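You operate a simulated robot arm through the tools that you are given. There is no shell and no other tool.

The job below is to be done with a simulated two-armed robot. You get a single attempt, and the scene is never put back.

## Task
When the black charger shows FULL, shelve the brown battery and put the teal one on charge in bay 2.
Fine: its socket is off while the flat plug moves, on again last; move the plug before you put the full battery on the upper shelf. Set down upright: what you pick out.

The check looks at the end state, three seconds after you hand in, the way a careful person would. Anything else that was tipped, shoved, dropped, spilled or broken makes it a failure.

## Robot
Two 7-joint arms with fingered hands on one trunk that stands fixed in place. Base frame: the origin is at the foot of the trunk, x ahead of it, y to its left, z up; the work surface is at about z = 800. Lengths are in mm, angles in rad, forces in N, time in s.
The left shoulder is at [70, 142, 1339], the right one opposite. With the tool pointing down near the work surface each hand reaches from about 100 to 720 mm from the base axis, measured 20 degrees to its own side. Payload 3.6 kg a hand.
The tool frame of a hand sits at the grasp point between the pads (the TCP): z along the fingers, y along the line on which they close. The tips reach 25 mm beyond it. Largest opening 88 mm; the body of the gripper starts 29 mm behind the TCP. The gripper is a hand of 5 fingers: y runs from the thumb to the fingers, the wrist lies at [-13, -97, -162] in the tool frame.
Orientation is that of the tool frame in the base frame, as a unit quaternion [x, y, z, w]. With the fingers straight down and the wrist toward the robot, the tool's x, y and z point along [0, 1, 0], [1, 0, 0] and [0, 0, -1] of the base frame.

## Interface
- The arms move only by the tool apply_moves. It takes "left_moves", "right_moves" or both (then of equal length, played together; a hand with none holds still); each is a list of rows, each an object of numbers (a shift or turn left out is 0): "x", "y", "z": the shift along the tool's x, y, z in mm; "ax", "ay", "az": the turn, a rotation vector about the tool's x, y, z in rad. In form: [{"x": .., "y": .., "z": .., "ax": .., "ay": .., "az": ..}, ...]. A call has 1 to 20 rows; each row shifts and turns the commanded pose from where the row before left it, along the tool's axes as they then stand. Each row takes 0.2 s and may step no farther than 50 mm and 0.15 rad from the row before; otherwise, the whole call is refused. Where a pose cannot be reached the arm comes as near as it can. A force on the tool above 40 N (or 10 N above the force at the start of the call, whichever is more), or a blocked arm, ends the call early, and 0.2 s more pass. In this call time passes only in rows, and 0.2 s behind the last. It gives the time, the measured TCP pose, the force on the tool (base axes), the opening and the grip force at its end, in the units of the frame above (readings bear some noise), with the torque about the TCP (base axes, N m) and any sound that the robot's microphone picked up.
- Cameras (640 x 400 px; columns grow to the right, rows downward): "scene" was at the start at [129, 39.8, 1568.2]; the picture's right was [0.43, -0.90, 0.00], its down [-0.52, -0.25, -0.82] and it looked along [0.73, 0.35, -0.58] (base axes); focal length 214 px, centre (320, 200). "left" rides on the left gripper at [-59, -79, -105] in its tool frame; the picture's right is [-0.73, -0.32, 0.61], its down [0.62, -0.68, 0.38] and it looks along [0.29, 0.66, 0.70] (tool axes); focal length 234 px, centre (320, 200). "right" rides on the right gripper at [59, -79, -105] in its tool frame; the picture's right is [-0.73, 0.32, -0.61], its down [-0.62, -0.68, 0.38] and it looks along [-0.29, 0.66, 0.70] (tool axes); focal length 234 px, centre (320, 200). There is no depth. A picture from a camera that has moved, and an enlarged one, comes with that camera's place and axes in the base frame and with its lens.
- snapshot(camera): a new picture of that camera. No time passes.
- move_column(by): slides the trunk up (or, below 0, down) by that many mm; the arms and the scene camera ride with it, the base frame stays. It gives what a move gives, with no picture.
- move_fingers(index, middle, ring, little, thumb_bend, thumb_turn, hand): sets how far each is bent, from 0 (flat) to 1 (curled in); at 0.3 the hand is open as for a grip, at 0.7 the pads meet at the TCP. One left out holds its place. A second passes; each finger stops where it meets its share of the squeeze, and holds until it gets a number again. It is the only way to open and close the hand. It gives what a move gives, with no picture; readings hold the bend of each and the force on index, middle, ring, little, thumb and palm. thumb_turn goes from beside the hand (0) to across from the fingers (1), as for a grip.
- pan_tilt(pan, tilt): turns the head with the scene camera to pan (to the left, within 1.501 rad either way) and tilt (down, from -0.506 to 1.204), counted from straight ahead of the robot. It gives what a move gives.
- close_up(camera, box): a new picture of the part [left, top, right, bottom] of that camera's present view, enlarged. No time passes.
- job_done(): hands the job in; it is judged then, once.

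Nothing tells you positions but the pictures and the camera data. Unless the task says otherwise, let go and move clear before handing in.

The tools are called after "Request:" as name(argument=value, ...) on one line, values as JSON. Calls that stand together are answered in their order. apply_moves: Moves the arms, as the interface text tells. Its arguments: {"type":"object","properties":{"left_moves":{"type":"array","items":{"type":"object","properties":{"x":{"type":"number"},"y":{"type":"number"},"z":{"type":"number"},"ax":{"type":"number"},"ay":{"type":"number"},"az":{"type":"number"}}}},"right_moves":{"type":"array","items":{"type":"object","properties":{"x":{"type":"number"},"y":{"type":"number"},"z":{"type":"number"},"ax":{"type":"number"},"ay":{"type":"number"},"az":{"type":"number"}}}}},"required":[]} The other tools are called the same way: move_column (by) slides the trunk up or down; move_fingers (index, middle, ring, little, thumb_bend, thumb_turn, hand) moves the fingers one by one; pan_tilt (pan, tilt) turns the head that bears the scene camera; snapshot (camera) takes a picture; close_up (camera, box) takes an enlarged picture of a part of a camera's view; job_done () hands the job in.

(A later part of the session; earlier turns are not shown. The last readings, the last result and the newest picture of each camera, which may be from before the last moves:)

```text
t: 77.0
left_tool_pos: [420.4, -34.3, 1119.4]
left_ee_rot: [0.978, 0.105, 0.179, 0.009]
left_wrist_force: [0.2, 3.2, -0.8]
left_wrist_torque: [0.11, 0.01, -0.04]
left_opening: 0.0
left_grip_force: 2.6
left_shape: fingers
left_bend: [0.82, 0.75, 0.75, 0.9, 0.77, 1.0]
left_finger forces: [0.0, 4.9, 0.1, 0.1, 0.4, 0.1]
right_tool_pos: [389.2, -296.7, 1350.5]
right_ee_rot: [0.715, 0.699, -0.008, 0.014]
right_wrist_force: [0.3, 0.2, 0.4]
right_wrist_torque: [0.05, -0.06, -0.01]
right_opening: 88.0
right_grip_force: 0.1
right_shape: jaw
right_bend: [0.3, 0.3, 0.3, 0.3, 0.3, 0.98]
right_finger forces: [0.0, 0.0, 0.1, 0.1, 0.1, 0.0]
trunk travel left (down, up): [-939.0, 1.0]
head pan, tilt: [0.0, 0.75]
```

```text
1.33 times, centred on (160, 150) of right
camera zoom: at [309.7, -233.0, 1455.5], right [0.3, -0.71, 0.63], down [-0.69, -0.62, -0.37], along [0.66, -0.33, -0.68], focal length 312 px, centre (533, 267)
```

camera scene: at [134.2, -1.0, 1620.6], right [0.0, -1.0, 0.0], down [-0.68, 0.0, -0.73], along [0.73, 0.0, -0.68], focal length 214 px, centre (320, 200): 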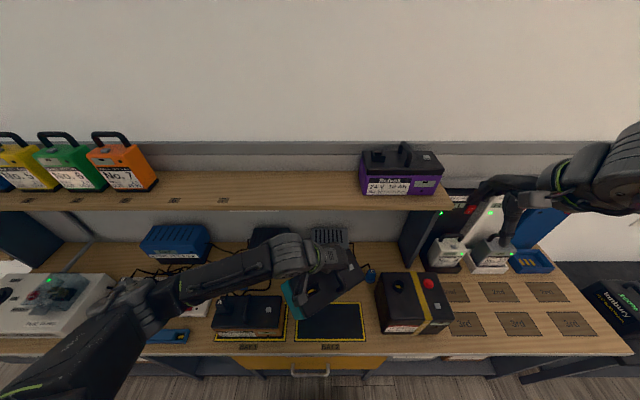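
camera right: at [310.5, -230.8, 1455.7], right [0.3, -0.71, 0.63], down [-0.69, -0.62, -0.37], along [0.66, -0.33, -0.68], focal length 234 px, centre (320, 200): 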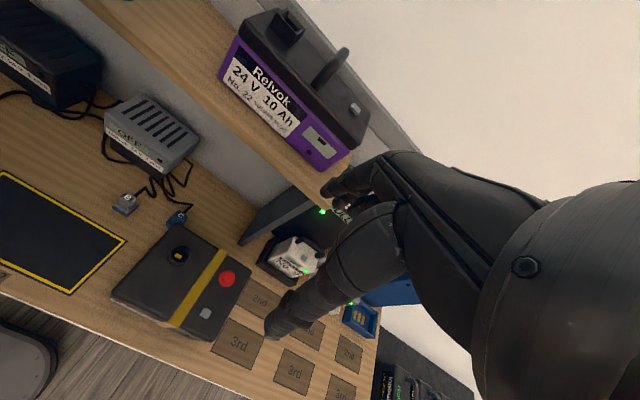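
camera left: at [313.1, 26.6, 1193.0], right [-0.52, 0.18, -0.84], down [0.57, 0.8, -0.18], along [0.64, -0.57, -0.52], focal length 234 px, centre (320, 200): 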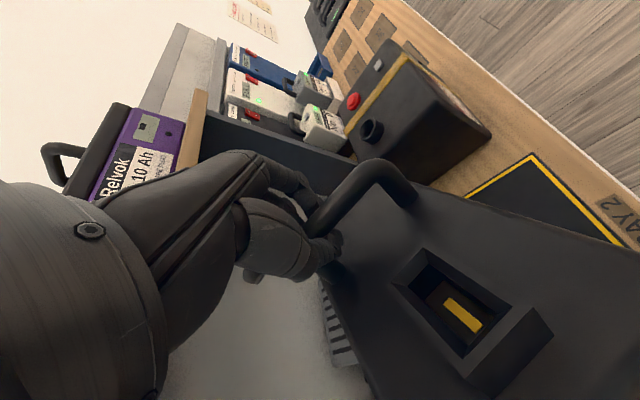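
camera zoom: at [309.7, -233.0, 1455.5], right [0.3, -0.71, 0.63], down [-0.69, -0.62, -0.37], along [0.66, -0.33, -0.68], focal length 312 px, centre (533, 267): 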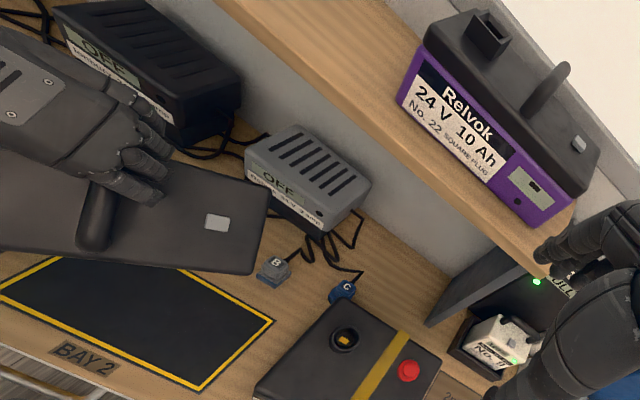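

The battery is still in the hand but the readings look wrong for its weight. I'll take one tiny still step to get a fresh reading.

Request:
apply_moves(left_moves=[{}])

Request:
close_up(camera="scene", box=[240, 210, 400, 350])

Request:
close_up(camera="left", box=[220, 130, 480, 340])

```text
t: 77.4
left_tool_pos: [422.2, -36.6, 1118.3]
left_ee_rot: [0.978, 0.104, 0.178, 0.01]
left_wrist_force: [1.6, -2.0, 0.6]
left_wrist_torque: [-0.06, -0.03, 0.02]
left_opening: 0.0
left_grip_force: 4.9
left_shape: fingers
left_bend: [0.83, 0.75, 0.75, 0.9, 0.77, 0.99]
left_finger forces: [0.0, 3.9, 0.0, 0.0, 6.4, 0.0]
right_tool_pos: [390.0, -295.7, 1351.0]
right_ee_rot: [0.714, 0.7, -0.009, 0.013]
right_wrist_force: [-1.0, -0.5, -0.7]
right_wrist_torque: [0.01, -0.01, -0.01]
right_opening: 87.9
right_grip_force: 0.1
right_shape: jaw
right_bend: [0.3, 0.3, 0.3, 0.3, 0.3, 0.98]
right_finger forces: [0.1, 0.0, 0.1, 0.0, 0.1, 0.0]
trunk travel left (down, up): [-939.0, 1.0]
head pan, tilt: [0.0, 0.75]
```

```text
2.86 times, centred on (320, 280) of scene
camera zoom: at [135.9, -0.2, 1620.4], right [0.0, -1.0, 0.0], down [-0.68, 0.0, -0.73], along [0.73, 0.0, -0.68], focal length 613 px, centre (320, -29)
```

zoom: 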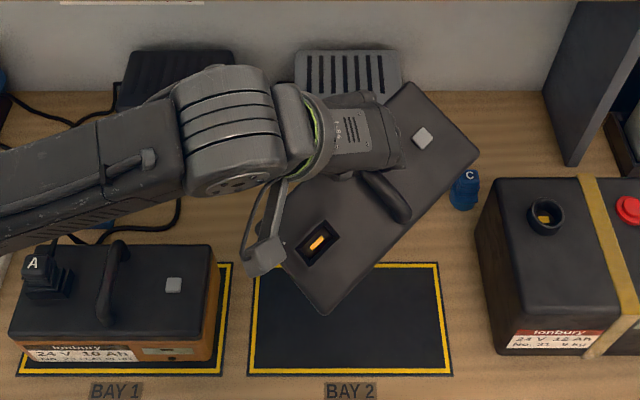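

```text
1.90 times, centred on (350, 235) of left
camera zoom: at [314.1, 26.9, 1192.8], right [-0.52, 0.18, -0.84], down [0.57, 0.8, -0.18], along [0.64, -0.57, -0.51], focal length 446 px, centre (263, 133)
```

zoom: 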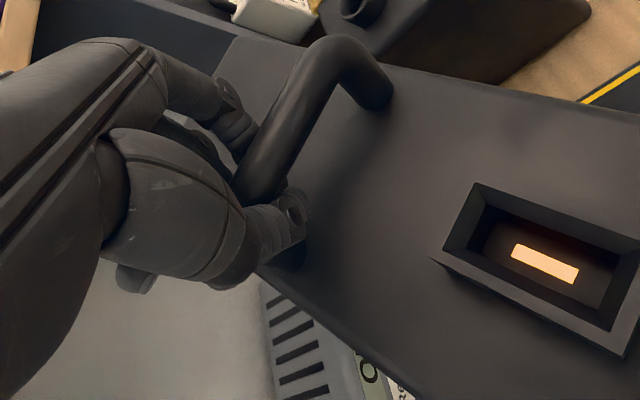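

The battery is swinging on the bar because the hold has loosened near the handle's rear end. I'll re-tighten the grip at once and look again.

Request:
move_fingers(hand="left", index=1.0, middle=1.0, ring=1.0, little=1.0, thumb_bend=1.0, thumb_turn=1.0)

Request:
close_up(camera="scene", box=[240, 210, 400, 350])

Request:
close_up(camera="left", box=[220, 130, 480, 340])

Request:
close_up(camera="right", box=[0, 0, 320, 300])

```text
t: 78.4
left_tool_pos: [421.4, -35.2, 1121.2]
left_ee_rot: [0.979, 0.104, 0.178, 0.01]
left_wrist_force: [-0.5, 0.4, -0.2]
left_wrist_torque: [0.16, -0.08, -0.05]
left_opening: 0.0
left_grip_force: 16.0
left_shape: fingers
left_bend: [0.96, 1.0, 1.0, 1.0, 0.91, 1.0]
left_finger forces: [18.3, 2.9, 0.1, 0.0, 10.6, 0.0]
right_tool_pos: [388.6, -294.6, 1352.4]
right_ee_rot: [0.714, 0.7, -0.009, 0.014]
right_wrist_force: [-0.7, -0.1, -0.7]
right_wrist_torque: [-0.01, 0.02, -0.02]
right_opening: 87.7
right_grip_force: 0.0
right_shape: jaw
right_bend: [0.3, 0.3, 0.3, 0.3, 0.3, 0.98]
right_finger forces: [0.1, 0.0, 0.0, 0.0, 0.1, 0.0]
trunk travel left (down, up): [-939.0, 1.0]
head pan, tilt: [0.0, 0.75]
```

```text
2.86 times, centred on (320, 280) of scene
camera zoom: at [135.2, 1.7, 1620.5], right [0.0, -1.0, 0.0], down [-0.68, 0.0, -0.73], along [0.73, 0.0, -0.68], focal length 613 px, centre (320, -29)
```

zoom: 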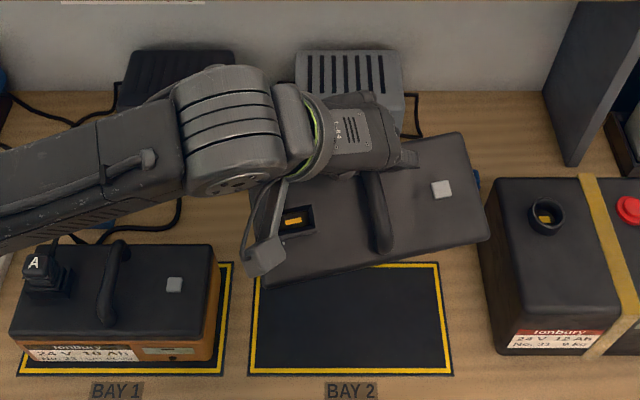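

```text
1.90 times, centred on (350, 235) of left
camera zoom: at [313.7, 28.4, 1192.8], right [-0.52, 0.18, -0.84], down [0.57, 0.8, -0.18], along [0.64, -0.57, -0.51], focal length 446 px, centre (263, 133)
```

zoom: 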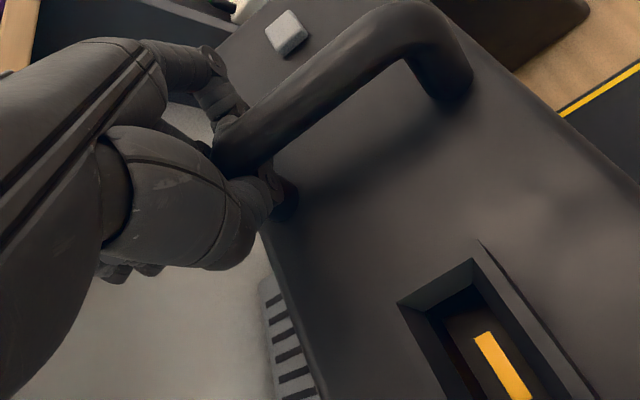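

```text
1.33 times, centred on (160, 150) of right
camera zoom: at [310.6, -230.6, 1455.7], right [0.3, -0.71, 0.63], down [-0.69, -0.62, -0.37], along [0.66, -0.33, -0.68], focal length 312 px, centre (533, 267)
```

zoom: 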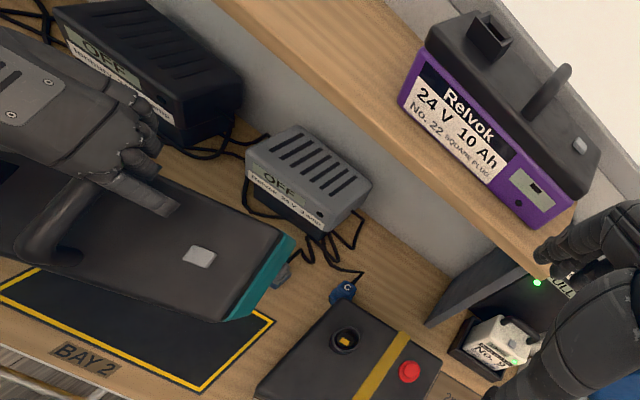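

The grip is tighter now (index and thumb firmly on the bar's rear), with the battery hanging somewhat nose-down. I'll check whether it has settled.

Request:
apply_moves(left_moves=[{}, {}])

Request:
close_up(camera="scene", box=[240, 210, 400, 350])

Request:
snapshot(camera="left")

Request:
snapshot(camera="right")

```text
t: 79.0
left_tool_pos: [421.3, -34.5, 1119.5]
left_ee_rot: [0.978, 0.103, 0.178, 0.01]
left_wrist_force: [-1.0, 0.1, 0.0]
left_wrist_torque: [0.15, -0.1, -0.01]
left_opening: 0.0
left_grip_force: 16.3
left_shape: fingers
left_bend: [0.96, 1.0, 1.0, 1.0, 0.91, 1.0]
left_finger forces: [18.3, 2.4, 0.0, 0.0, 10.6, 0.0]
right_tool_pos: [389.1, -295.2, 1352.3]
right_ee_rot: [0.714, 0.7, -0.008, 0.014]
right_wrist_force: [-0.5, -0.7, -0.1]
right_wrist_torque: [0.0, 0.02, 0.03]
right_opening: 88.0
right_grip_force: 0.1
right_shape: jaw
right_bend: [0.3, 0.3, 0.3, 0.3, 0.3, 0.98]
right_finger forces: [0.0, 0.0, 0.0, 0.0, 0.1, 0.0]
trunk travel left (down, up): [-939.0, 1.0]
head pan, tilt: [0.0, 0.75]
```

```text
2.86 times, centred on (320, 280) of scene
camera zoom: at [135.4, 0.7, 1620.5], right [0.0, -1.0, 0.0], down [-0.68, 0.0, -0.73], along [0.73, 0.0, -0.68], focal length 613 px, centre (320, -29)
```

zoom: 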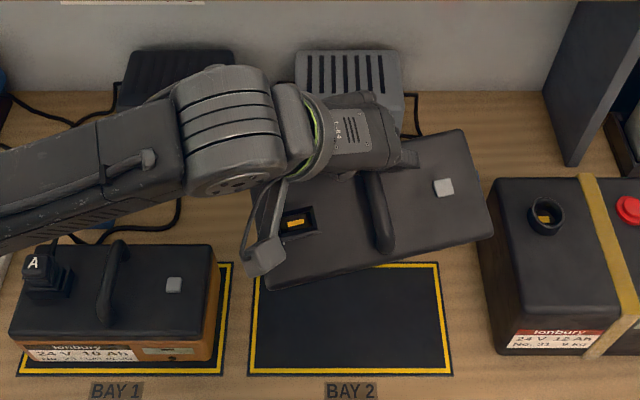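

```text
taken
camera left: at [313.8, 27.7, 1192.8], right [-0.52, 0.18, -0.84], down [0.57, 0.8, -0.18], along [0.64, -0.57, -0.51], focal length 234 px, centre (320, 200)
```

left: 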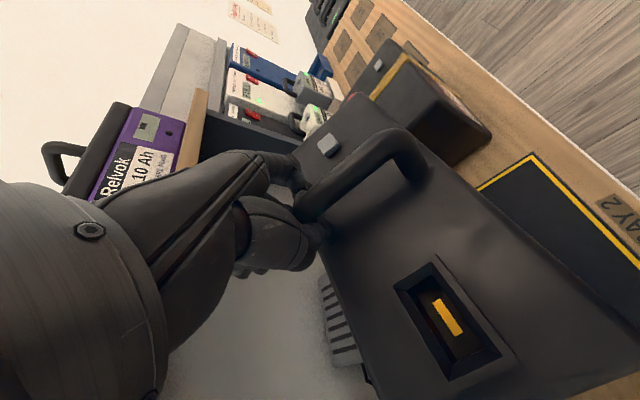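

```text
taken
camera right: at [310.8, -231.5, 1455.5], right [0.3, -0.71, 0.63], down [-0.69, -0.62, -0.37], along [0.66, -0.33, -0.68], focal length 234 px, centre (320, 200)
```

right: 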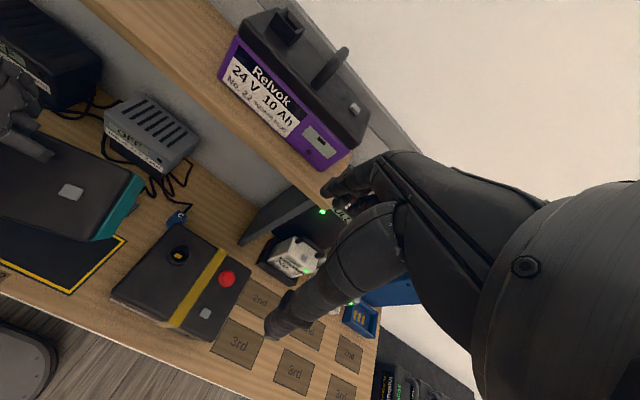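

The battery is steady now, held by the rear of its handle and hanging nose-down by roughly 40°. I can set it down by touching its front lower edge on the bay and then swinging the handle forward over it. I'll move gently toward the bay first.

Request:
apply_moves(left_moves=[{"x": -5, "y": -1, "z": 3.3}, {"x": -8, "y": -1.6, "z": 5.2}, {"x": -11.5, "y": -2.3, "z": 7.5}, {"x": -11.5, "y": -2.3, "z": 7.5}, {"x": -11.5, "y": -2.3, "z": 7.5}, {"x": -11.5, "y": -2.3, "z": 7.5}, {"x": -11.5, "y": -2.3, "z": 7.5}, {"x": -11.5, "y": -2.3, "z": 7.5}, {"x": -9, "y": -1.8, "z": 6}, {"x": -6, "y": -1.2, "z": 4}, {"x": -3, "y": -0.6, "z": 2}])

Request:
snapshot(camera="scene")

Request:
close_up(camera="scene", box=[240, 230, 420, 370])

Request:
snapshot(camera="left")

```text
t: 81.4
left_tool_pos: [348.5, -34.8, 1022.6]
left_ee_rot: [0.978, 0.104, 0.178, 0.01]
left_wrist_force: [-0.5, -0.5, 1.0]
left_wrist_torque: [0.14, -0.1, -0.02]
left_opening: 0.3
left_grip_force: 15.8
left_shape: fingers
left_bend: [0.96, 1.0, 1.0, 1.0, 0.91, 1.0]
left_finger forces: [18.6, 2.1, 0.1, 0.0, 10.5, 0.1]
right_tool_pos: [388.9, -294.9, 1351.6]
right_ee_rot: [0.714, 0.7, -0.009, 0.014]
right_wrist_force: [0.1, 0.2, 0.3]
right_wrist_torque: [-0.02, 0.0, 0.02]
right_opening: 88.1
right_grip_force: 0.0
right_shape: jaw
right_bend: [0.3, 0.3, 0.3, 0.3, 0.3, 0.98]
right_finger forces: [0.0, 0.1, 0.0, 0.0, 0.1, 0.1]
trunk travel left (down, up): [-939.0, 1.0]
head pan, tilt: [0.0, 0.75]
```

```text
taken
camera scene: at [134.5, 1.1, 1620.6], right [0.0, -1.0, 0.0], down [-0.68, 0.0, -0.73], along [0.73, 0.0, -0.68], focal length 214 px, centre (320, 200)
```

scene: 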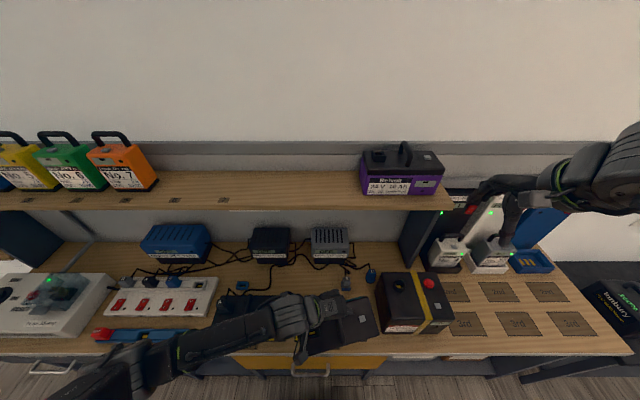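

```text
2.86 times, centred on (330, 300) of scene
camera zoom: at [134.5, 1.1, 1620.6], right [0.0, -1.0, 0.0], down [-0.68, 0.0, -0.73], along [0.73, 0.0, -0.68], focal length 613 px, centre (291, -86)
```

zoom: 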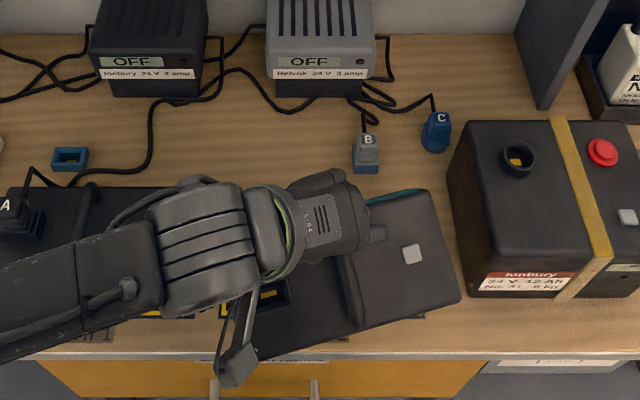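

```text
taken
camera left: at [240.7, 28.2, 1095.6], right [-0.52, 0.18, -0.84], down [0.57, 0.8, -0.18], along [0.64, -0.57, -0.51], focal length 234 px, centre (320, 200)
```

left: 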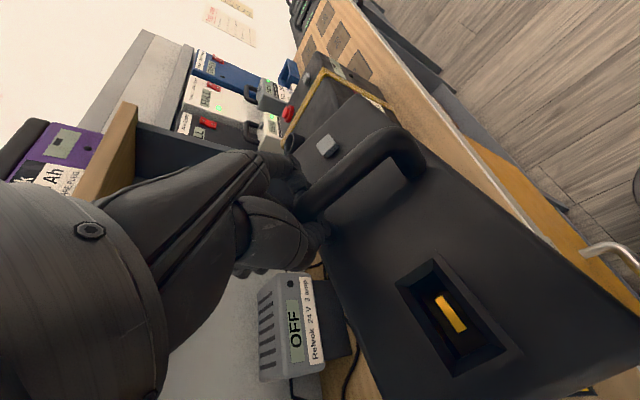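

The black charger reads OFF as expected with its socket off. The battery is rigidly held; its lowest corner is near z≈850. I'll square its yaw with the bay, level the sideways roll, and lower a bit more.

Request:
apply_moves(left_moves=[{"ax": -0.036, "ay": -0.006, "az": 0.098}, {"ax": -0.036, "ay": -0.006, "az": 0.098}, {"ax": 0.07, "ay": 0.015, "az": 0.027}, {"ax": 0.07, "ay": 0.015, "az": 0.027}])

Request:
close_up(camera="scene", box=[240, 230, 420, 370])

Request:
snapshot(camera="left")

```text
t: 82.4
left_tool_pos: [348.8, -34.1, 1023.0]
left_ee_rot: [0.981, -0.012, 0.191, -0.045]
left_wrist_force: [-0.4, 0.3, -0.6]
left_wrist_torque: [0.12, -0.14, -0.01]
left_opening: 0.0
left_grip_force: 15.2
left_shape: fingers
left_bend: [0.97, 1.0, 1.0, 1.0, 0.91, 1.0]
left_finger forces: [17.7, 1.7, 0.0, 0.1, 10.9, 0.1]
right_tool_pos: [389.1, -295.7, 1351.1]
right_ee_rot: [0.715, 0.699, -0.008, 0.014]
right_wrist_force: [-0.2, 0.2, -0.7]
right_wrist_torque: [0.01, -0.02, 0.0]
right_opening: 87.9
right_grip_force: 0.1
right_shape: jaw
right_bend: [0.3, 0.3, 0.3, 0.3, 0.3, 0.98]
right_finger forces: [0.0, 0.1, 0.0, 0.0, 0.0, 0.0]
trunk travel left (down, up): [-939.0, 1.0]
head pan, tilt: [0.0, 0.75]
```

```text
2.86 times, centred on (330, 300) of scene
camera zoom: at [134.6, 0.3, 1620.6], right [0.0, -1.0, 0.0], down [-0.68, 0.0, -0.73], along [0.73, 0.0, -0.68], focal length 613 px, centre (291, -86)
```

zoom: 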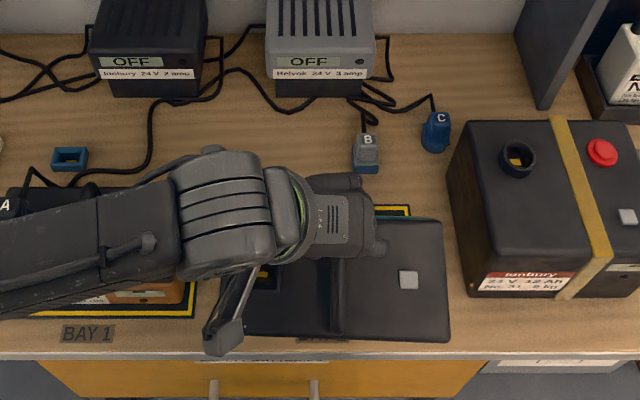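

```text
taken
camera left: at [253.9, 36.6, 1105.0], right [-0.44, 0.4, -0.8], down [0.73, 0.68, -0.06], along [0.52, -0.61, -0.6], focal length 234 px, centre (320, 200)
```

left: 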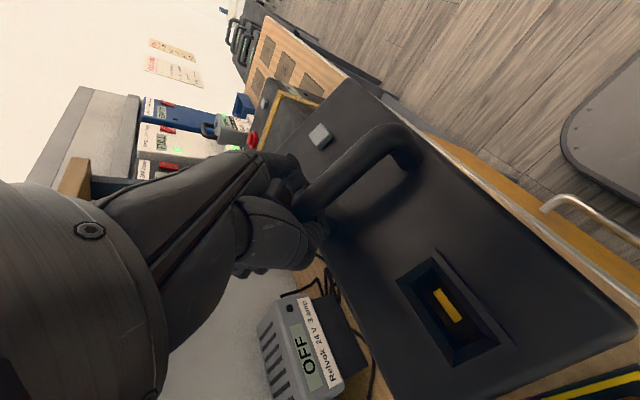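

The battery is now square with the bay. I'll lower it in small steps, watching the force for first contact of its front edge.

Request:
apply_moves(left_moves=[{"x": -3.8, "y": -1.1, "z": 9.4}, {"x": -3.8, "y": -1.1, "z": 9.4}, {"x": -3.8, "y": -1.1, "z": 9.4}, {"x": -3.8, "y": -1.1, "z": 9.4}])

Request:
close_up(camera="scene", box=[240, 230, 420, 370])

Request:
snapshot(camera="left")

```text
t: 83.4
left_tool_pos: [348.8, -26.1, 982.6]
left_ee_rot: [0.98, -0.013, 0.191, -0.045]
left_wrist_force: [0.0, 0.1, 0.2]
left_wrist_torque: [0.15, -0.13, -0.02]
left_opening: 0.2
left_grip_force: 15.2
left_shape: fingers
left_bend: [0.97, 1.0, 1.0, 1.0, 0.92, 1.0]
left_finger forces: [18.6, 1.5, 0.1, 0.2, 9.2, 0.1]
right_tool_pos: [388.3, -295.0, 1352.4]
right_ee_rot: [0.715, 0.699, -0.008, 0.014]
right_wrist_force: [0.6, -0.7, -0.4]
right_wrist_torque: [-0.02, 0.0, 0.01]
right_opening: 87.8
right_grip_force: 0.0
right_shape: jaw
right_bend: [0.3, 0.3, 0.3, 0.3, 0.3, 0.98]
right_finger forces: [0.0, 0.0, 0.0, 0.0, 0.0, 0.0]
trunk travel left (down, up): [-939.0, 1.0]
head pan, tilt: [0.0, 0.75]
```

```text
2.86 times, centred on (330, 300) of scene
camera zoom: at [134.7, 1.3, 1620.6], right [0.0, -1.0, 0.0], down [-0.68, 0.0, -0.73], along [0.73, 0.0, -0.68], focal length 613 px, centre (291, -86)
```

zoom: 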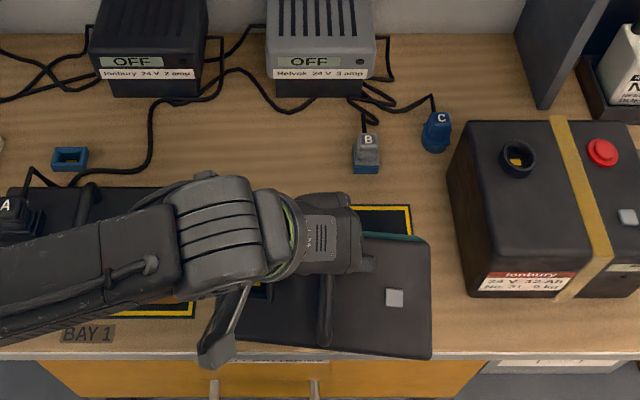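

```text
taken
camera left: at [253.9, 45.0, 1064.6], right [-0.44, 0.4, -0.8], down [0.73, 0.68, -0.06], along [0.53, -0.61, -0.6], focal length 234 px, centre (320, 200)
```

left: 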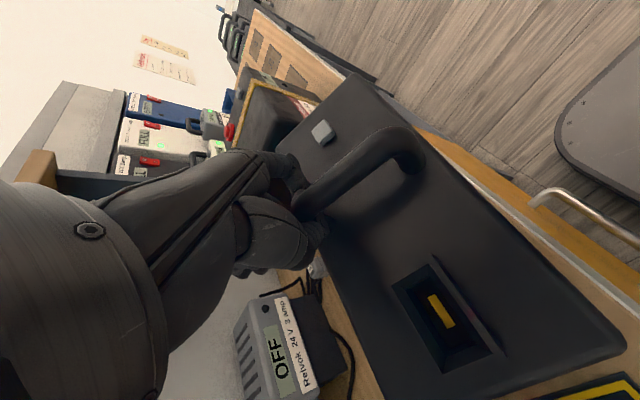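

No contact yet. Continuing down in smaller steps.

Request:
apply_moves(left_moves=[{"x": -3.7, "y": 0.9, "z": 9.3}, {"x": -3.7, "y": 0.9, "z": 9.3}, {"x": -1.9, "y": 0.5, "z": 4.6}, {"x": -1.9, "y": 0.5, "z": 4.6}])

Request:
close_up(camera="scene", box=[240, 230, 420, 370])

Request:
snapshot(camera="left")

Request:
close_up(camera="right", box=[0, 100, 240, 280])

```text
t: 84.4
left_tool_pos: [348.2, -26.4, 951.5]
left_ee_rot: [0.981, -0.012, 0.19, -0.044]
left_wrist_force: [-0.1, 0.5, -0.9]
left_wrist_torque: [0.11, -0.13, -0.01]
left_opening: 0.1
left_grip_force: 14.6
left_shape: fingers
left_bend: [0.97, 1.0, 1.0, 1.0, 0.92, 1.0]
left_finger forces: [18.4, 1.4, 0.1, 0.0, 9.3, 0.0]
right_tool_pos: [389.4, -295.3, 1352.7]
right_ee_rot: [0.714, 0.7, -0.008, 0.013]
right_wrist_force: [0.2, 0.2, -0.8]
right_wrist_torque: [0.03, 0.04, -0.02]
right_opening: 87.7
right_grip_force: 0.0
right_shape: jaw
right_bend: [0.3, 0.3, 0.3, 0.3, 0.3, 0.98]
right_finger forces: [0.0, 0.2, 0.0, 0.1, 0.0, 0.0]
trunk travel left (down, up): [-939.0, 1.0]
head pan, tilt: [0.0, 0.75]
```

```text
2.86 times, centred on (330, 300) of scene
camera zoom: at [134.6, 1.0, 1620.6], right [0.0, -1.0, 0.0], down [-0.68, 0.0, -0.73], along [0.73, 0.0, -0.68], focal length 613 px, centre (291, -86)
```

zoom: 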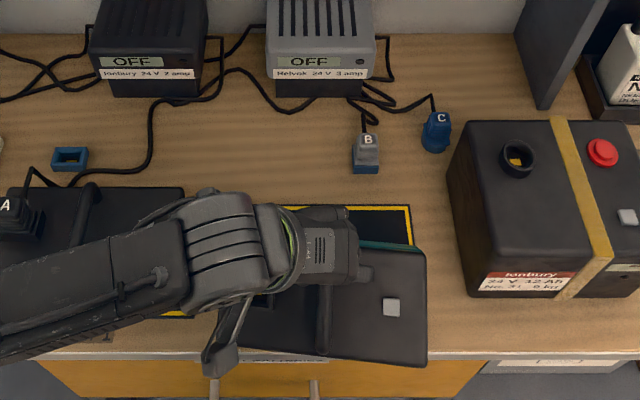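

```text
taken
camera left: at [254.1, 44.9, 1034.7], right [-0.44, 0.4, -0.8], down [0.73, 0.68, -0.06], along [0.53, -0.61, -0.6], focal length 234 px, centre (320, 200)
```

left: 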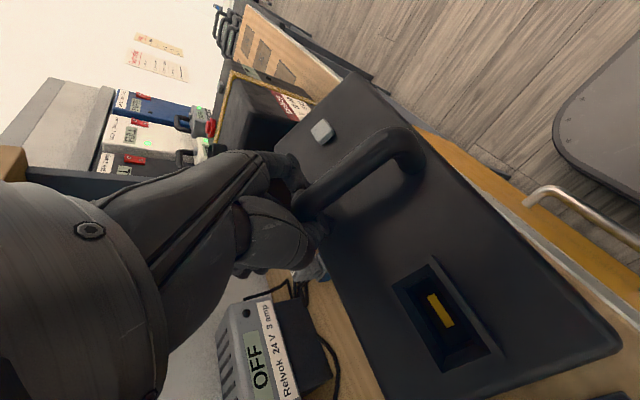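

```text
2.22 times, centred on (120, 190) of right
camera zoom: at [310.1, -231.2, 1455.7], right [0.3, -0.71, 0.63], down [-0.69, -0.62, -0.37], along [0.66, -0.33, -0.68], focal length 520 px, centre (764, 222)
```

zoom: 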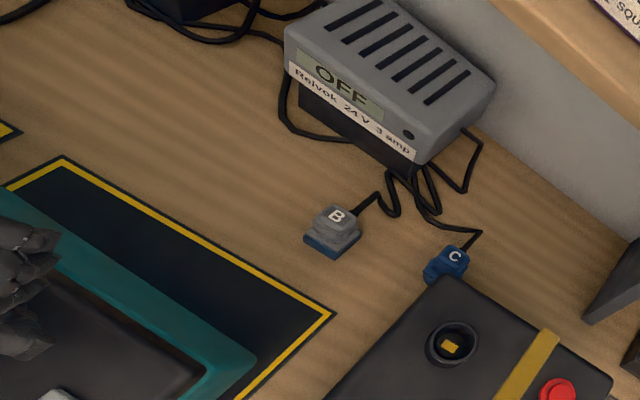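

Still no contact. I'll keep going down in 4–5 mm steps until the front edge touches.

Request:
apply_moves(left_moves=[{"x": -1.9, "y": 0.5, "z": 4.6}, {"x": -1.9, "y": 0.5, "z": 4.6}, {"x": -1.9, "y": 0.5, "z": 4.6}, {"x": -1.9, "y": 0.5, "z": 4.6}])

Request:
close_up(camera="scene", box=[240, 230, 420, 370])

Request:
snapshot(camera="left")

```text
t: 85.4
left_tool_pos: [348.2, -26.5, 933.6]
left_ee_rot: [0.98, -0.013, 0.192, -0.045]
left_wrist_force: [1.9, -1.4, -4.7]
left_wrist_torque: [0.08, -0.04, 0.03]
left_opening: 0.0
left_grip_force: 1.8
left_shape: fingers
left_bend: [0.99, 1.0, 1.0, 1.0, 0.92, 1.0]
left_finger forces: [0.0, 0.0, 0.0, 0.0, 3.2, 0.0]
right_tool_pos: [388.4, -294.8, 1353.9]
right_ee_rot: [0.714, 0.7, -0.008, 0.014]
right_wrist_force: [-0.3, 0.1, 0.2]
right_wrist_torque: [0.03, -0.02, 0.0]
right_opening: 87.8
right_grip_force: 0.0
right_shape: jaw
right_bend: [0.3, 0.3, 0.3, 0.3, 0.3, 0.98]
right_finger forces: [0.0, 0.0, 0.1, 0.0, 0.1, 0.0]
trunk travel left (down, up): [-939.0, 1.0]
head pan, tilt: [0.0, 0.75]
```

```text
2.86 times, centred on (330, 300) of scene
camera zoom: at [133.8, 1.2, 1620.8], right [0.0, -1.0, 0.0], down [-0.68, 0.0, -0.73], along [0.73, 0.0, -0.68], focal length 613 px, centre (291, -86)
```

zoom: 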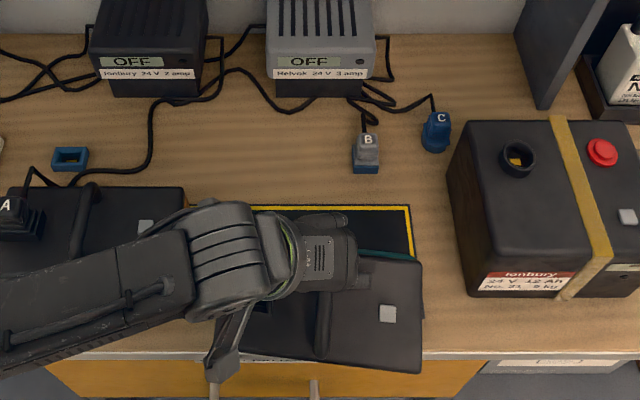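

```text
taken
camera left: at [253.8, 44.9, 1015.5], right [-0.44, 0.4, -0.8], down [0.73, 0.68, -0.06], along [0.53, -0.61, -0.59], focal length 234 px, centre (320, 200)
```

left: 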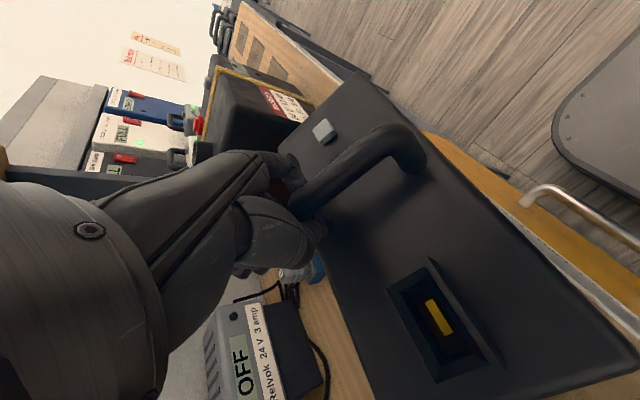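

The battery has come down onto the bench: it is now nearly flat and upright, with the grip force dropped, but its front overhangs the bench edge by about 25 mm (body x≈273–368). I'll verify this before regrasping.

Request:
close_up(camera="right", box=[0, 150, 200, 300])

Request:
close_up(camera="scene", box=[270, 270, 390, 350])

Request:
close_up(camera="left", box=[220, 100, 480, 280])

```text
2.67 times, centred on (100, 225) of right
camera zoom: at [309.4, -231.1, 1456.1], right [0.3, -0.71, 0.63], down [-0.69, -0.62, -0.37], along [0.66, -0.33, -0.68], focal length 624 px, centre (907, 133)
```

zoom: 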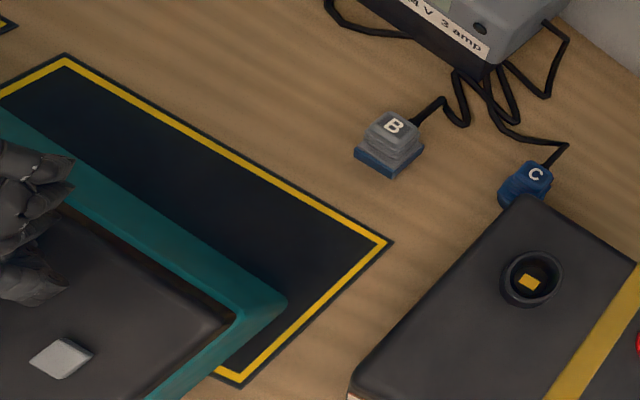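

```text
5.00 times, centred on (330, 310) of scene
camera zoom: at [133.8, 1.2, 1620.8], right [0.0, -1.0, 0.0], down [-0.68, 0.0, -0.73], along [0.73, 0.0, -0.68], focal length 1072 px, centre (270, -350)
```

zoom: 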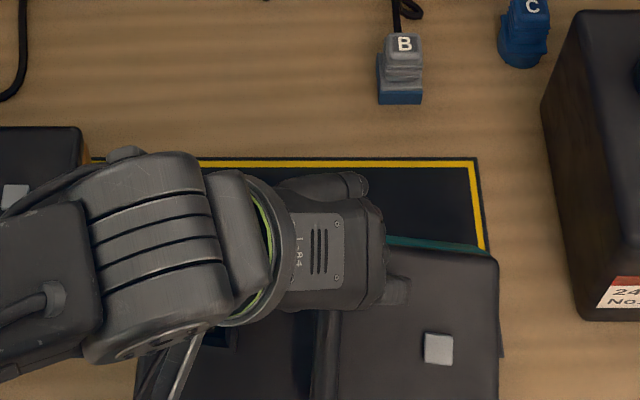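

```text
2.22 times, centred on (350, 190) of left
camera zoom: at [253.8, 44.9, 1015.5], right [-0.44, 0.4, -0.8], down [0.73, 0.68, -0.06], along [0.53, -0.61, -0.59], focal length 520 px, centre (253, 222)
```

zoom: 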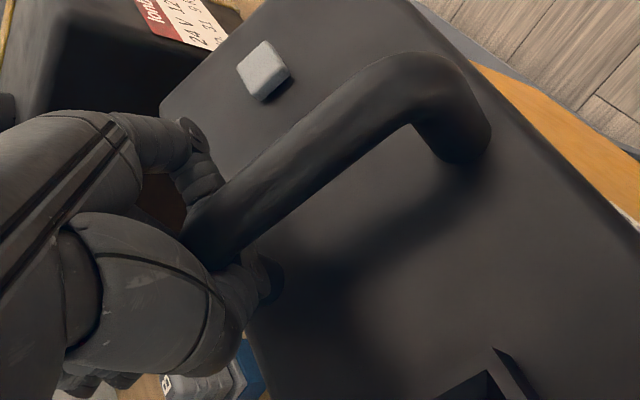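

The battery is actually tilted nose-down about 17°, its front edge resting right at the bench edge while I hold the rear of the handle. I won't release here: I'll lift slightly, carry it about 60 mm forward over the bay, and then let the rear down.

Request:
apply_moves(left_moves=[{"x": 3.4, "y": -0.9, "z": -8.3}, {"x": 3.4, "y": -0.9, "z": -8.3}, {"x": 7, "z": 2.8}, {"x": 11.5, "y": -0.1, "z": 4.7}, {"x": 11.5, "y": -0.1, "z": 4.7}, {"x": 11.5, "y": -0.1, "z": 4.7}, {"x": 8, "y": -0.1, "z": 3.2}, {"x": 4.3, "z": 1.7}])

Request:
close_up(camera="right", box=[0, 100, 240, 280])

Request:
close_up(camera="scene", box=[240, 230, 420, 370])

Request:
snapshot(camera="left")

```text
t: 87.2
left_tool_pos: [406.2, -25.0, 950.5]
left_ee_rot: [0.981, -0.013, 0.19, -0.045]
left_wrist_force: [-0.4, 0.5, -13.8]
left_wrist_torque: [0.09, -0.18, -0.03]
left_opening: 0.0
left_grip_force: 3.8
left_shape: fingers
left_bend: [0.98, 1.0, 1.0, 1.0, 0.92, 1.0]
left_finger forces: [0.0, 0.0, 0.0, 0.0, 8.1, 0.0]
right_tool_pos: [390.9, -295.6, 1352.4]
right_ee_rot: [0.714, 0.7, -0.008, 0.014]
right_wrist_force: [0.2, -0.2, 0.8]
right_wrist_torque: [0.02, 0.05, -0.01]
right_opening: 87.8
right_grip_force: 0.0
right_shape: jaw
right_bend: [0.3, 0.3, 0.3, 0.3, 0.3, 0.98]
right_finger forces: [0.0, 0.1, 0.1, 0.0, 0.0, 0.1]
trunk travel left (down, up): [-939.0, 1.0]
head pan, tilt: [0.0, 0.75]
```

```text
2.22 times, centred on (120, 190) of right
camera zoom: at [310.5, -231.3, 1455.6], right [0.3, -0.71, 0.63], down [-0.69, -0.62, -0.37], along [0.66, -0.33, -0.68], focal length 520 px, centre (764, 222)
```

zoom: 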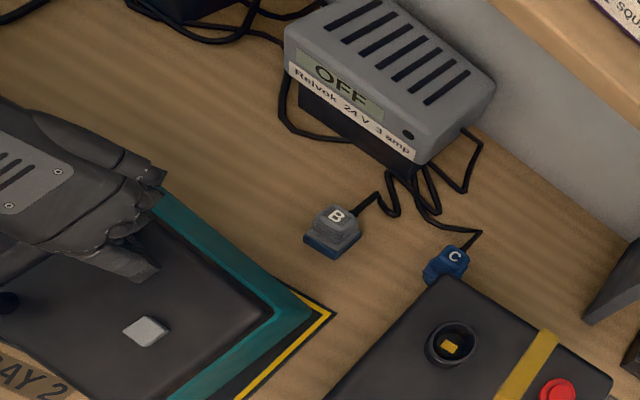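

```text
2.86 times, centred on (330, 300) of scene
camera zoom: at [135.1, 0.9, 1620.5], right [0.0, -1.0, 0.0], down [-0.68, 0.0, -0.73], along [0.73, 0.0, -0.68], focal length 613 px, centre (291, -86)
```

zoom: 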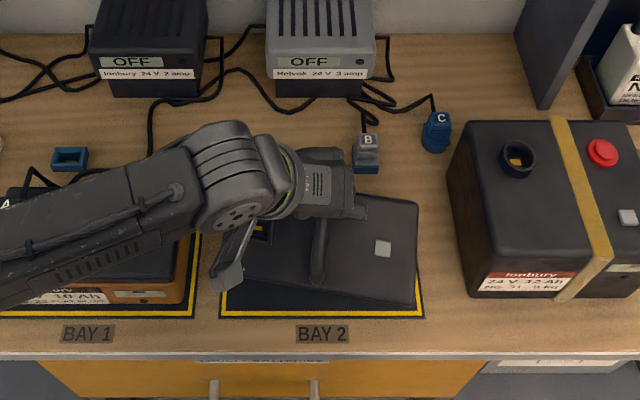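

```text
taken
camera left: at [312.5, 45.0, 1032.9], right [-0.44, 0.4, -0.8], down [0.73, 0.68, -0.06], along [0.52, -0.61, -0.6], focal length 234 px, centre (320, 200)
```

left: 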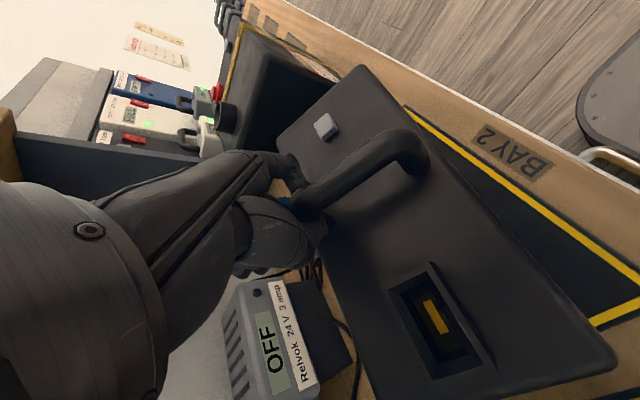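

The full weight is on the hand again and the battery is over bay 2, nearly square. I'll trim the yaw by about 5° and lower so the front edge touches, then let the rear down.

Request:
apply_moves(left_moves=[{"ax": 0.034, "ay": -0.008, "az": -0.083}, {"x": -1.9, "y": 0.5, "z": 4.6}, {"x": -1.9, "y": 0.5, "z": 4.6}, {"x": -1.9, "y": 0.5, "z": 4.6}])

Request:
close_up(camera="scene", box=[240, 230, 420, 370])

Request:
close_up(camera="right", box=[0, 100, 240, 280])

```text
t: 88.2
left_tool_pos: [405.5, -25.4, 935.3]
left_ee_rot: [0.98, 0.031, 0.189, -0.053]
left_wrist_force: [-0.1, 0.5, -12.3]
left_wrist_torque: [0.15, -0.13, 0.02]
left_opening: 0.0
left_grip_force: 3.5
left_shape: fingers
left_bend: [0.98, 1.0, 1.0, 1.0, 0.92, 1.0]
left_finger forces: [0.0, 0.1, 0.0, 0.0, 6.5, 0.0]
right_tool_pos: [388.6, -295.1, 1352.9]
right_ee_rot: [0.714, 0.7, -0.008, 0.014]
right_wrist_force: [0.5, 0.2, -0.8]
right_wrist_torque: [-0.01, 0.0, -0.01]
right_opening: 87.7
right_grip_force: 0.1
right_shape: jaw
right_bend: [0.3, 0.3, 0.3, 0.3, 0.3, 0.98]
right_finger forces: [0.0, 0.1, 0.1, 0.0, 0.1, 0.0]
trunk travel left (down, up): [-939.0, 1.0]
head pan, tilt: [0.0, 0.75]
```

```text
2.86 times, centred on (330, 300) of scene
camera zoom: at [134.5, 0.9, 1620.6], right [0.0, -1.0, 0.0], down [-0.68, 0.0, -0.73], along [0.73, 0.0, -0.68], focal length 613 px, centre (291, -86)
```

zoom: 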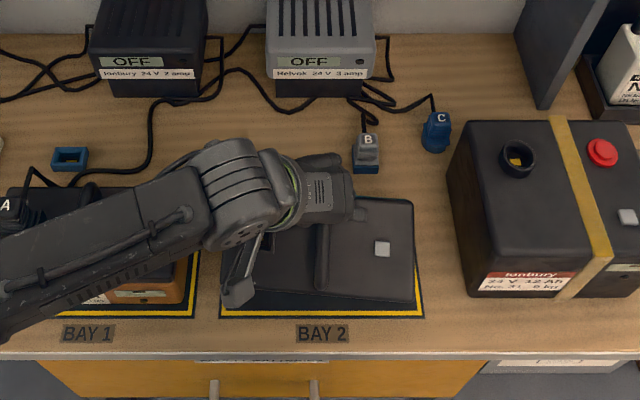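

```text
2.22 times, centred on (120, 190) of right
camera zoom: at [310.0, -231.3, 1455.7], right [0.3, -0.71, 0.63], down [-0.69, -0.62, -0.37], along [0.66, -0.33, -0.68], focal length 520 px, centre (764, 222)
```

zoom: 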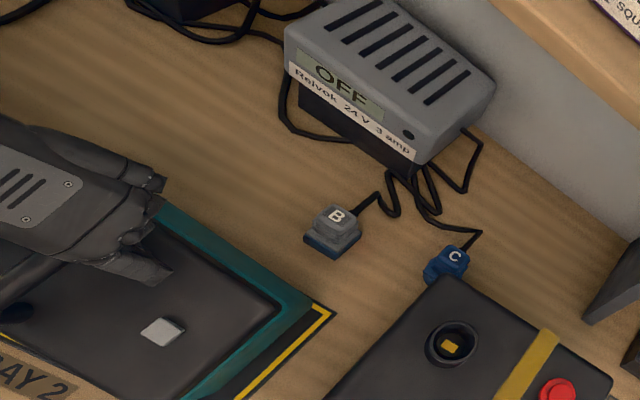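

Yaw is square now. Lowering further in small steps to let the battery settle onto the bay.

Request:
apply_moves(left_moves=[{"x": -1.9, "y": 0.4, "z": 4.6}, {"x": -1.9, "y": 0.4, "z": 4.6}])

Request:
close_up(camera="right", box=[0, 100, 240, 280])

Request:
close_up(camera="scene", box=[240, 230, 420, 370])

```text
t: 88.8
left_tool_pos: [406.5, -26.8, 928.3]
left_ee_rot: [0.98, 0.032, 0.191, -0.052]
left_wrist_force: [4.0, 0.4, 4.1]
left_wrist_torque: [-0.1, 0.09, 0.06]
left_opening: 2.3
left_grip_force: 1.9
left_shape: fingers
left_bend: [0.99, 1.0, 1.0, 1.0, 0.92, 1.0]
left_finger forces: [0.1, 3.8, 0.0, 0.0, 0.0, 0.0]
right_tool_pos: [388.6, -295.7, 1353.5]
right_ee_rot: [0.714, 0.7, -0.008, 0.014]
right_wrist_force: [0.2, 0.3, 0.3]
right_wrist_torque: [-0.01, 0.02, 0.0]
right_opening: 87.9
right_grip_force: 0.0
right_shape: jaw
right_bend: [0.3, 0.3, 0.3, 0.3, 0.3, 0.98]
right_finger forces: [0.0, 0.0, 0.0, 0.0, 0.0, 0.0]
trunk travel left (down, up): [-939.0, 1.0]
head pan, tilt: [0.0, 0.75]
```

```text
2.22 times, centred on (120, 190) of right
camera zoom: at [309.1, -230.8, 1456.3], right [0.3, -0.71, 0.63], down [-0.69, -0.62, -0.37], along [0.66, -0.33, -0.68], focal length 520 px, centre (764, 222)
```

zoom: 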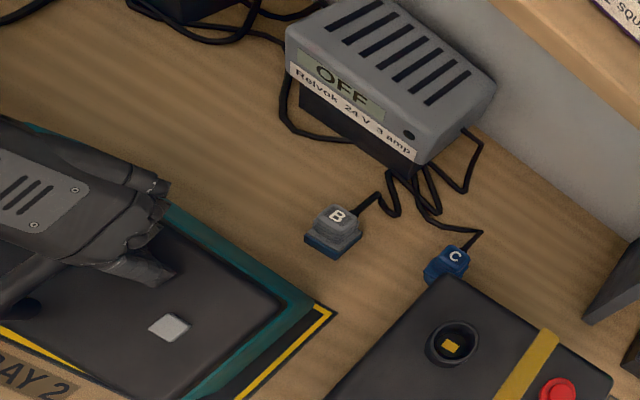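

```text
2.86 times, centred on (330, 300) of scene
camera zoom: at [133.4, 1.4, 1620.9], right [0.0, -1.0, 0.0], down [-0.68, 0.0, -0.73], along [0.73, 0.0, -0.68], focal length 613 px, centre (291, -86)
```

zoom: 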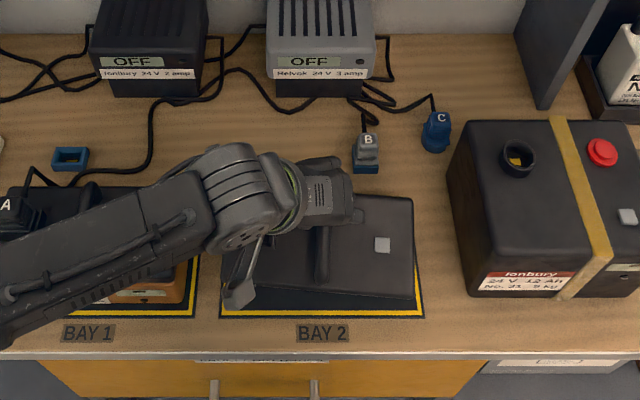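

The bench is now taking the load, but the battery is still tilted nose-down because my curled fingers lock its angle. I'll roll the hand and battery together back about the front edge in two small steps.

Request:
apply_moves(left_moves=[{"x": 6.9, "y": 1.2, "z": 7.8, "ax": 0.003, "ay": -0.075, "az": 0.009}, {"x": 6.3, "y": 1.2, "z": 8.2, "ax": 0.003, "ay": -0.075, "az": 0.009}])

Request:
close_up(camera="right", box=[0, 100, 240, 280])

Request:
close_up(camera="scene", box=[240, 230, 420, 370])

Request:
snapshot(camera="left")

```text
t: 89.4
left_tool_pos: [424.7, -26.9, 914.7]
left_ee_rot: [0.991, 0.028, 0.115, -0.055]
left_wrist_force: [8.7, -0.8, 10.8]
left_wrist_torque: [-0.29, 0.2, 0.17]
left_opening: 2.3
left_grip_force: 18.9
left_shape: fingers
left_bend: [1.0, 1.0, 1.0, 1.0, 0.93, 1.0]
left_finger forces: [0.0, 7.3, 0.0, 0.0, 29.8, 0.1]
right_tool_pos: [390.0, -295.5, 1351.0]
right_ee_rot: [0.715, 0.699, -0.009, 0.014]
right_wrist_force: [0.1, 1.2, -0.4]
right_wrist_torque: [-0.02, -0.01, -0.01]
right_opening: 87.9
right_grip_force: 0.0
right_shape: jaw
right_bend: [0.3, 0.3, 0.3, 0.3, 0.3, 0.98]
right_finger forces: [0.0, 0.0, 0.0, 0.0, 0.0, 0.0]
trunk travel left (down, up): [-939.0, 1.0]
head pan, tilt: [0.0, 0.75]
```

```text
2.22 times, centred on (120, 190) of right
camera zoom: at [310.8, -231.4, 1455.7], right [0.3, -0.71, 0.63], down [-0.69, -0.62, -0.37], along [0.66, -0.33, -0.68], focal length 520 px, centre (764, 222)
```

zoom: 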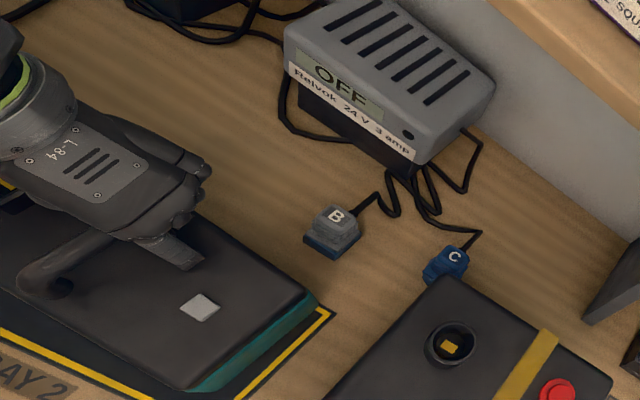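

```text
2.86 times, centred on (330, 300) of scene
camera zoom: at [135.4, 0.8, 1620.7], right [0.0, -1.0, 0.0], down [-0.68, 0.0, -0.73], along [0.73, 0.0, -0.68], focal length 613 px, centre (291, -86)
```

zoom: 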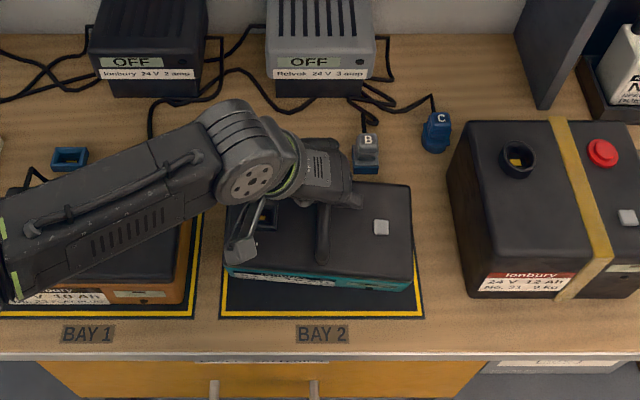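

```text
taken
camera left: at [338.2, 36.0, 1011.4], right [-0.59, 0.36, -0.72], down [0.65, 0.75, -0.16], along [0.48, -0.56, -0.67], focal length 234 px, centre (320, 200)
```

left: 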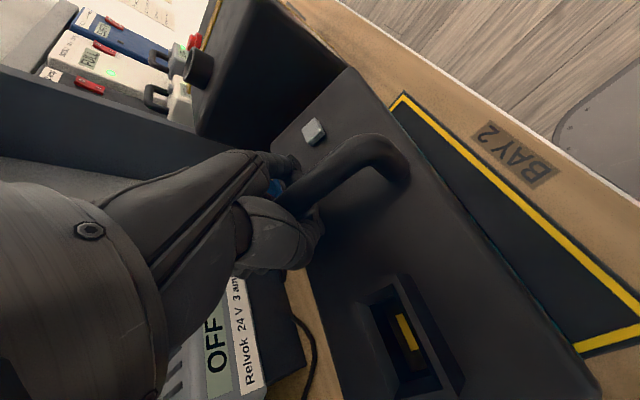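

The battery now sits essentially flat in bay 2 with its label visible. I'll ease the downward pressure slightly and open the hand in stages.

Request:
apply_moves(left_moves=[{"x": 0.7, "y": -0.2, "z": -2.9}])

Request:
move_fingers(hand="left", thumb_bend=0.5, index=0.75, middle=0.75, ring=0.75, little=0.75)

Request:
close_up(camera="scene", box=[240, 230, 420, 370])

Request:
snapshot(camera="left")

```text
t: 89.8
left_tool_pos: [422.9, -26.2, 917.7]
left_ee_rot: [0.992, 0.027, 0.114, -0.057]
left_wrist_force: [4.6, -1.1, 0.8]
left_wrist_torque: [-0.13, 0.1, 0.08]
left_opening: 2.3
left_grip_force: 3.5
left_shape: fingers
left_bend: [1.0, 1.0, 1.0, 1.0, 0.93, 1.0]
left_finger forces: [0.0, 6.9, 0.1, 0.0, 0.0, 0.0]
right_tool_pos: [388.3, -295.2, 1351.6]
right_ee_rot: [0.715, 0.699, -0.008, 0.015]
right_wrist_force: [-0.4, 0.8, 0.6]
right_wrist_torque: [0.01, 0.02, -0.03]
right_opening: 87.8
right_grip_force: 0.0
right_shape: jaw
right_bend: [0.3, 0.3, 0.3, 0.3, 0.3, 0.98]
right_finger forces: [0.0, 0.1, 0.1, 0.1, 0.0, 0.0]
trunk travel left (down, up): [-939.0, 1.0]
head pan, tilt: [0.0, 0.75]
```

```text
t: 90.8
left_tool_pos: [421.5, -27.5, 918.5]
left_ee_rot: [0.991, 0.028, 0.115, -0.056]
left_wrist_force: [0.1, -0.8, 1.8]
left_wrist_torque: [0.12, -0.02, -0.03]
left_opening: 12.4
left_grip_force: 1.6
left_shape: fingers
left_bend: [0.75, 0.75, 0.75, 0.75, 0.5, 1.0]
left_finger forces: [0.0, 0.0, 0.0, 0.0, 2.9, 0.0]
right_tool_pos: [386.9, -294.7, 1353.1]
right_ee_rot: [0.714, 0.7, -0.007, 0.015]
right_wrist_force: [0.9, 0.3, 0.0]
right_wrist_torque: [-0.01, 0.0, 0.01]
right_opening: 87.7
right_grip_force: 0.1
right_shape: jaw
right_bend: [0.3, 0.3, 0.3, 0.3, 0.3, 0.98]
right_finger forces: [0.0, 0.0, 0.1, 0.0, 0.0, 0.0]
trunk travel left (down, up): [-939.0, 1.0]
head pan, tilt: [0.0, 0.75]
```

```text
2.86 times, centred on (330, 300) of scene
camera zoom: at [132.1, 0.9, 1620.7], right [0.0, -1.0, 0.0], down [-0.68, 0.0, -0.73], along [0.73, 0.0, -0.68], focal length 613 px, centre (291, -86)
```

zoom: 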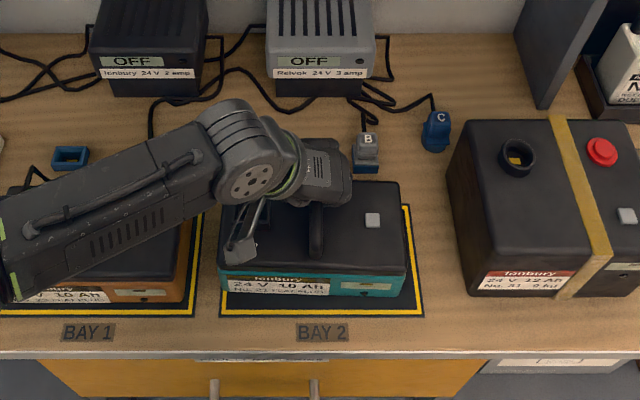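

```text
taken
camera left: at [335.2, 36.2, 1014.1], right [-0.59, 0.36, -0.72], down [0.65, 0.75, -0.15], along [0.48, -0.56, -0.68], focal length 234 px, centre (320, 200)
```

left: 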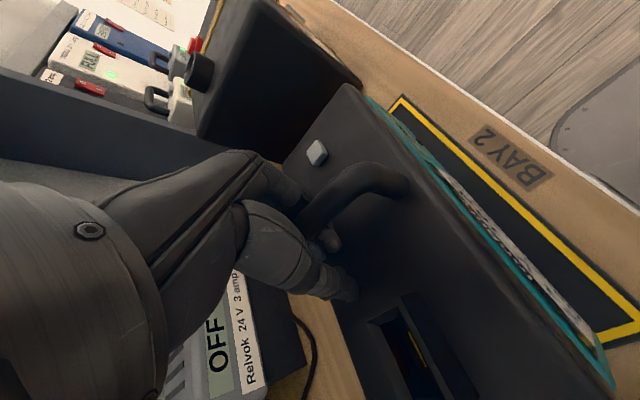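

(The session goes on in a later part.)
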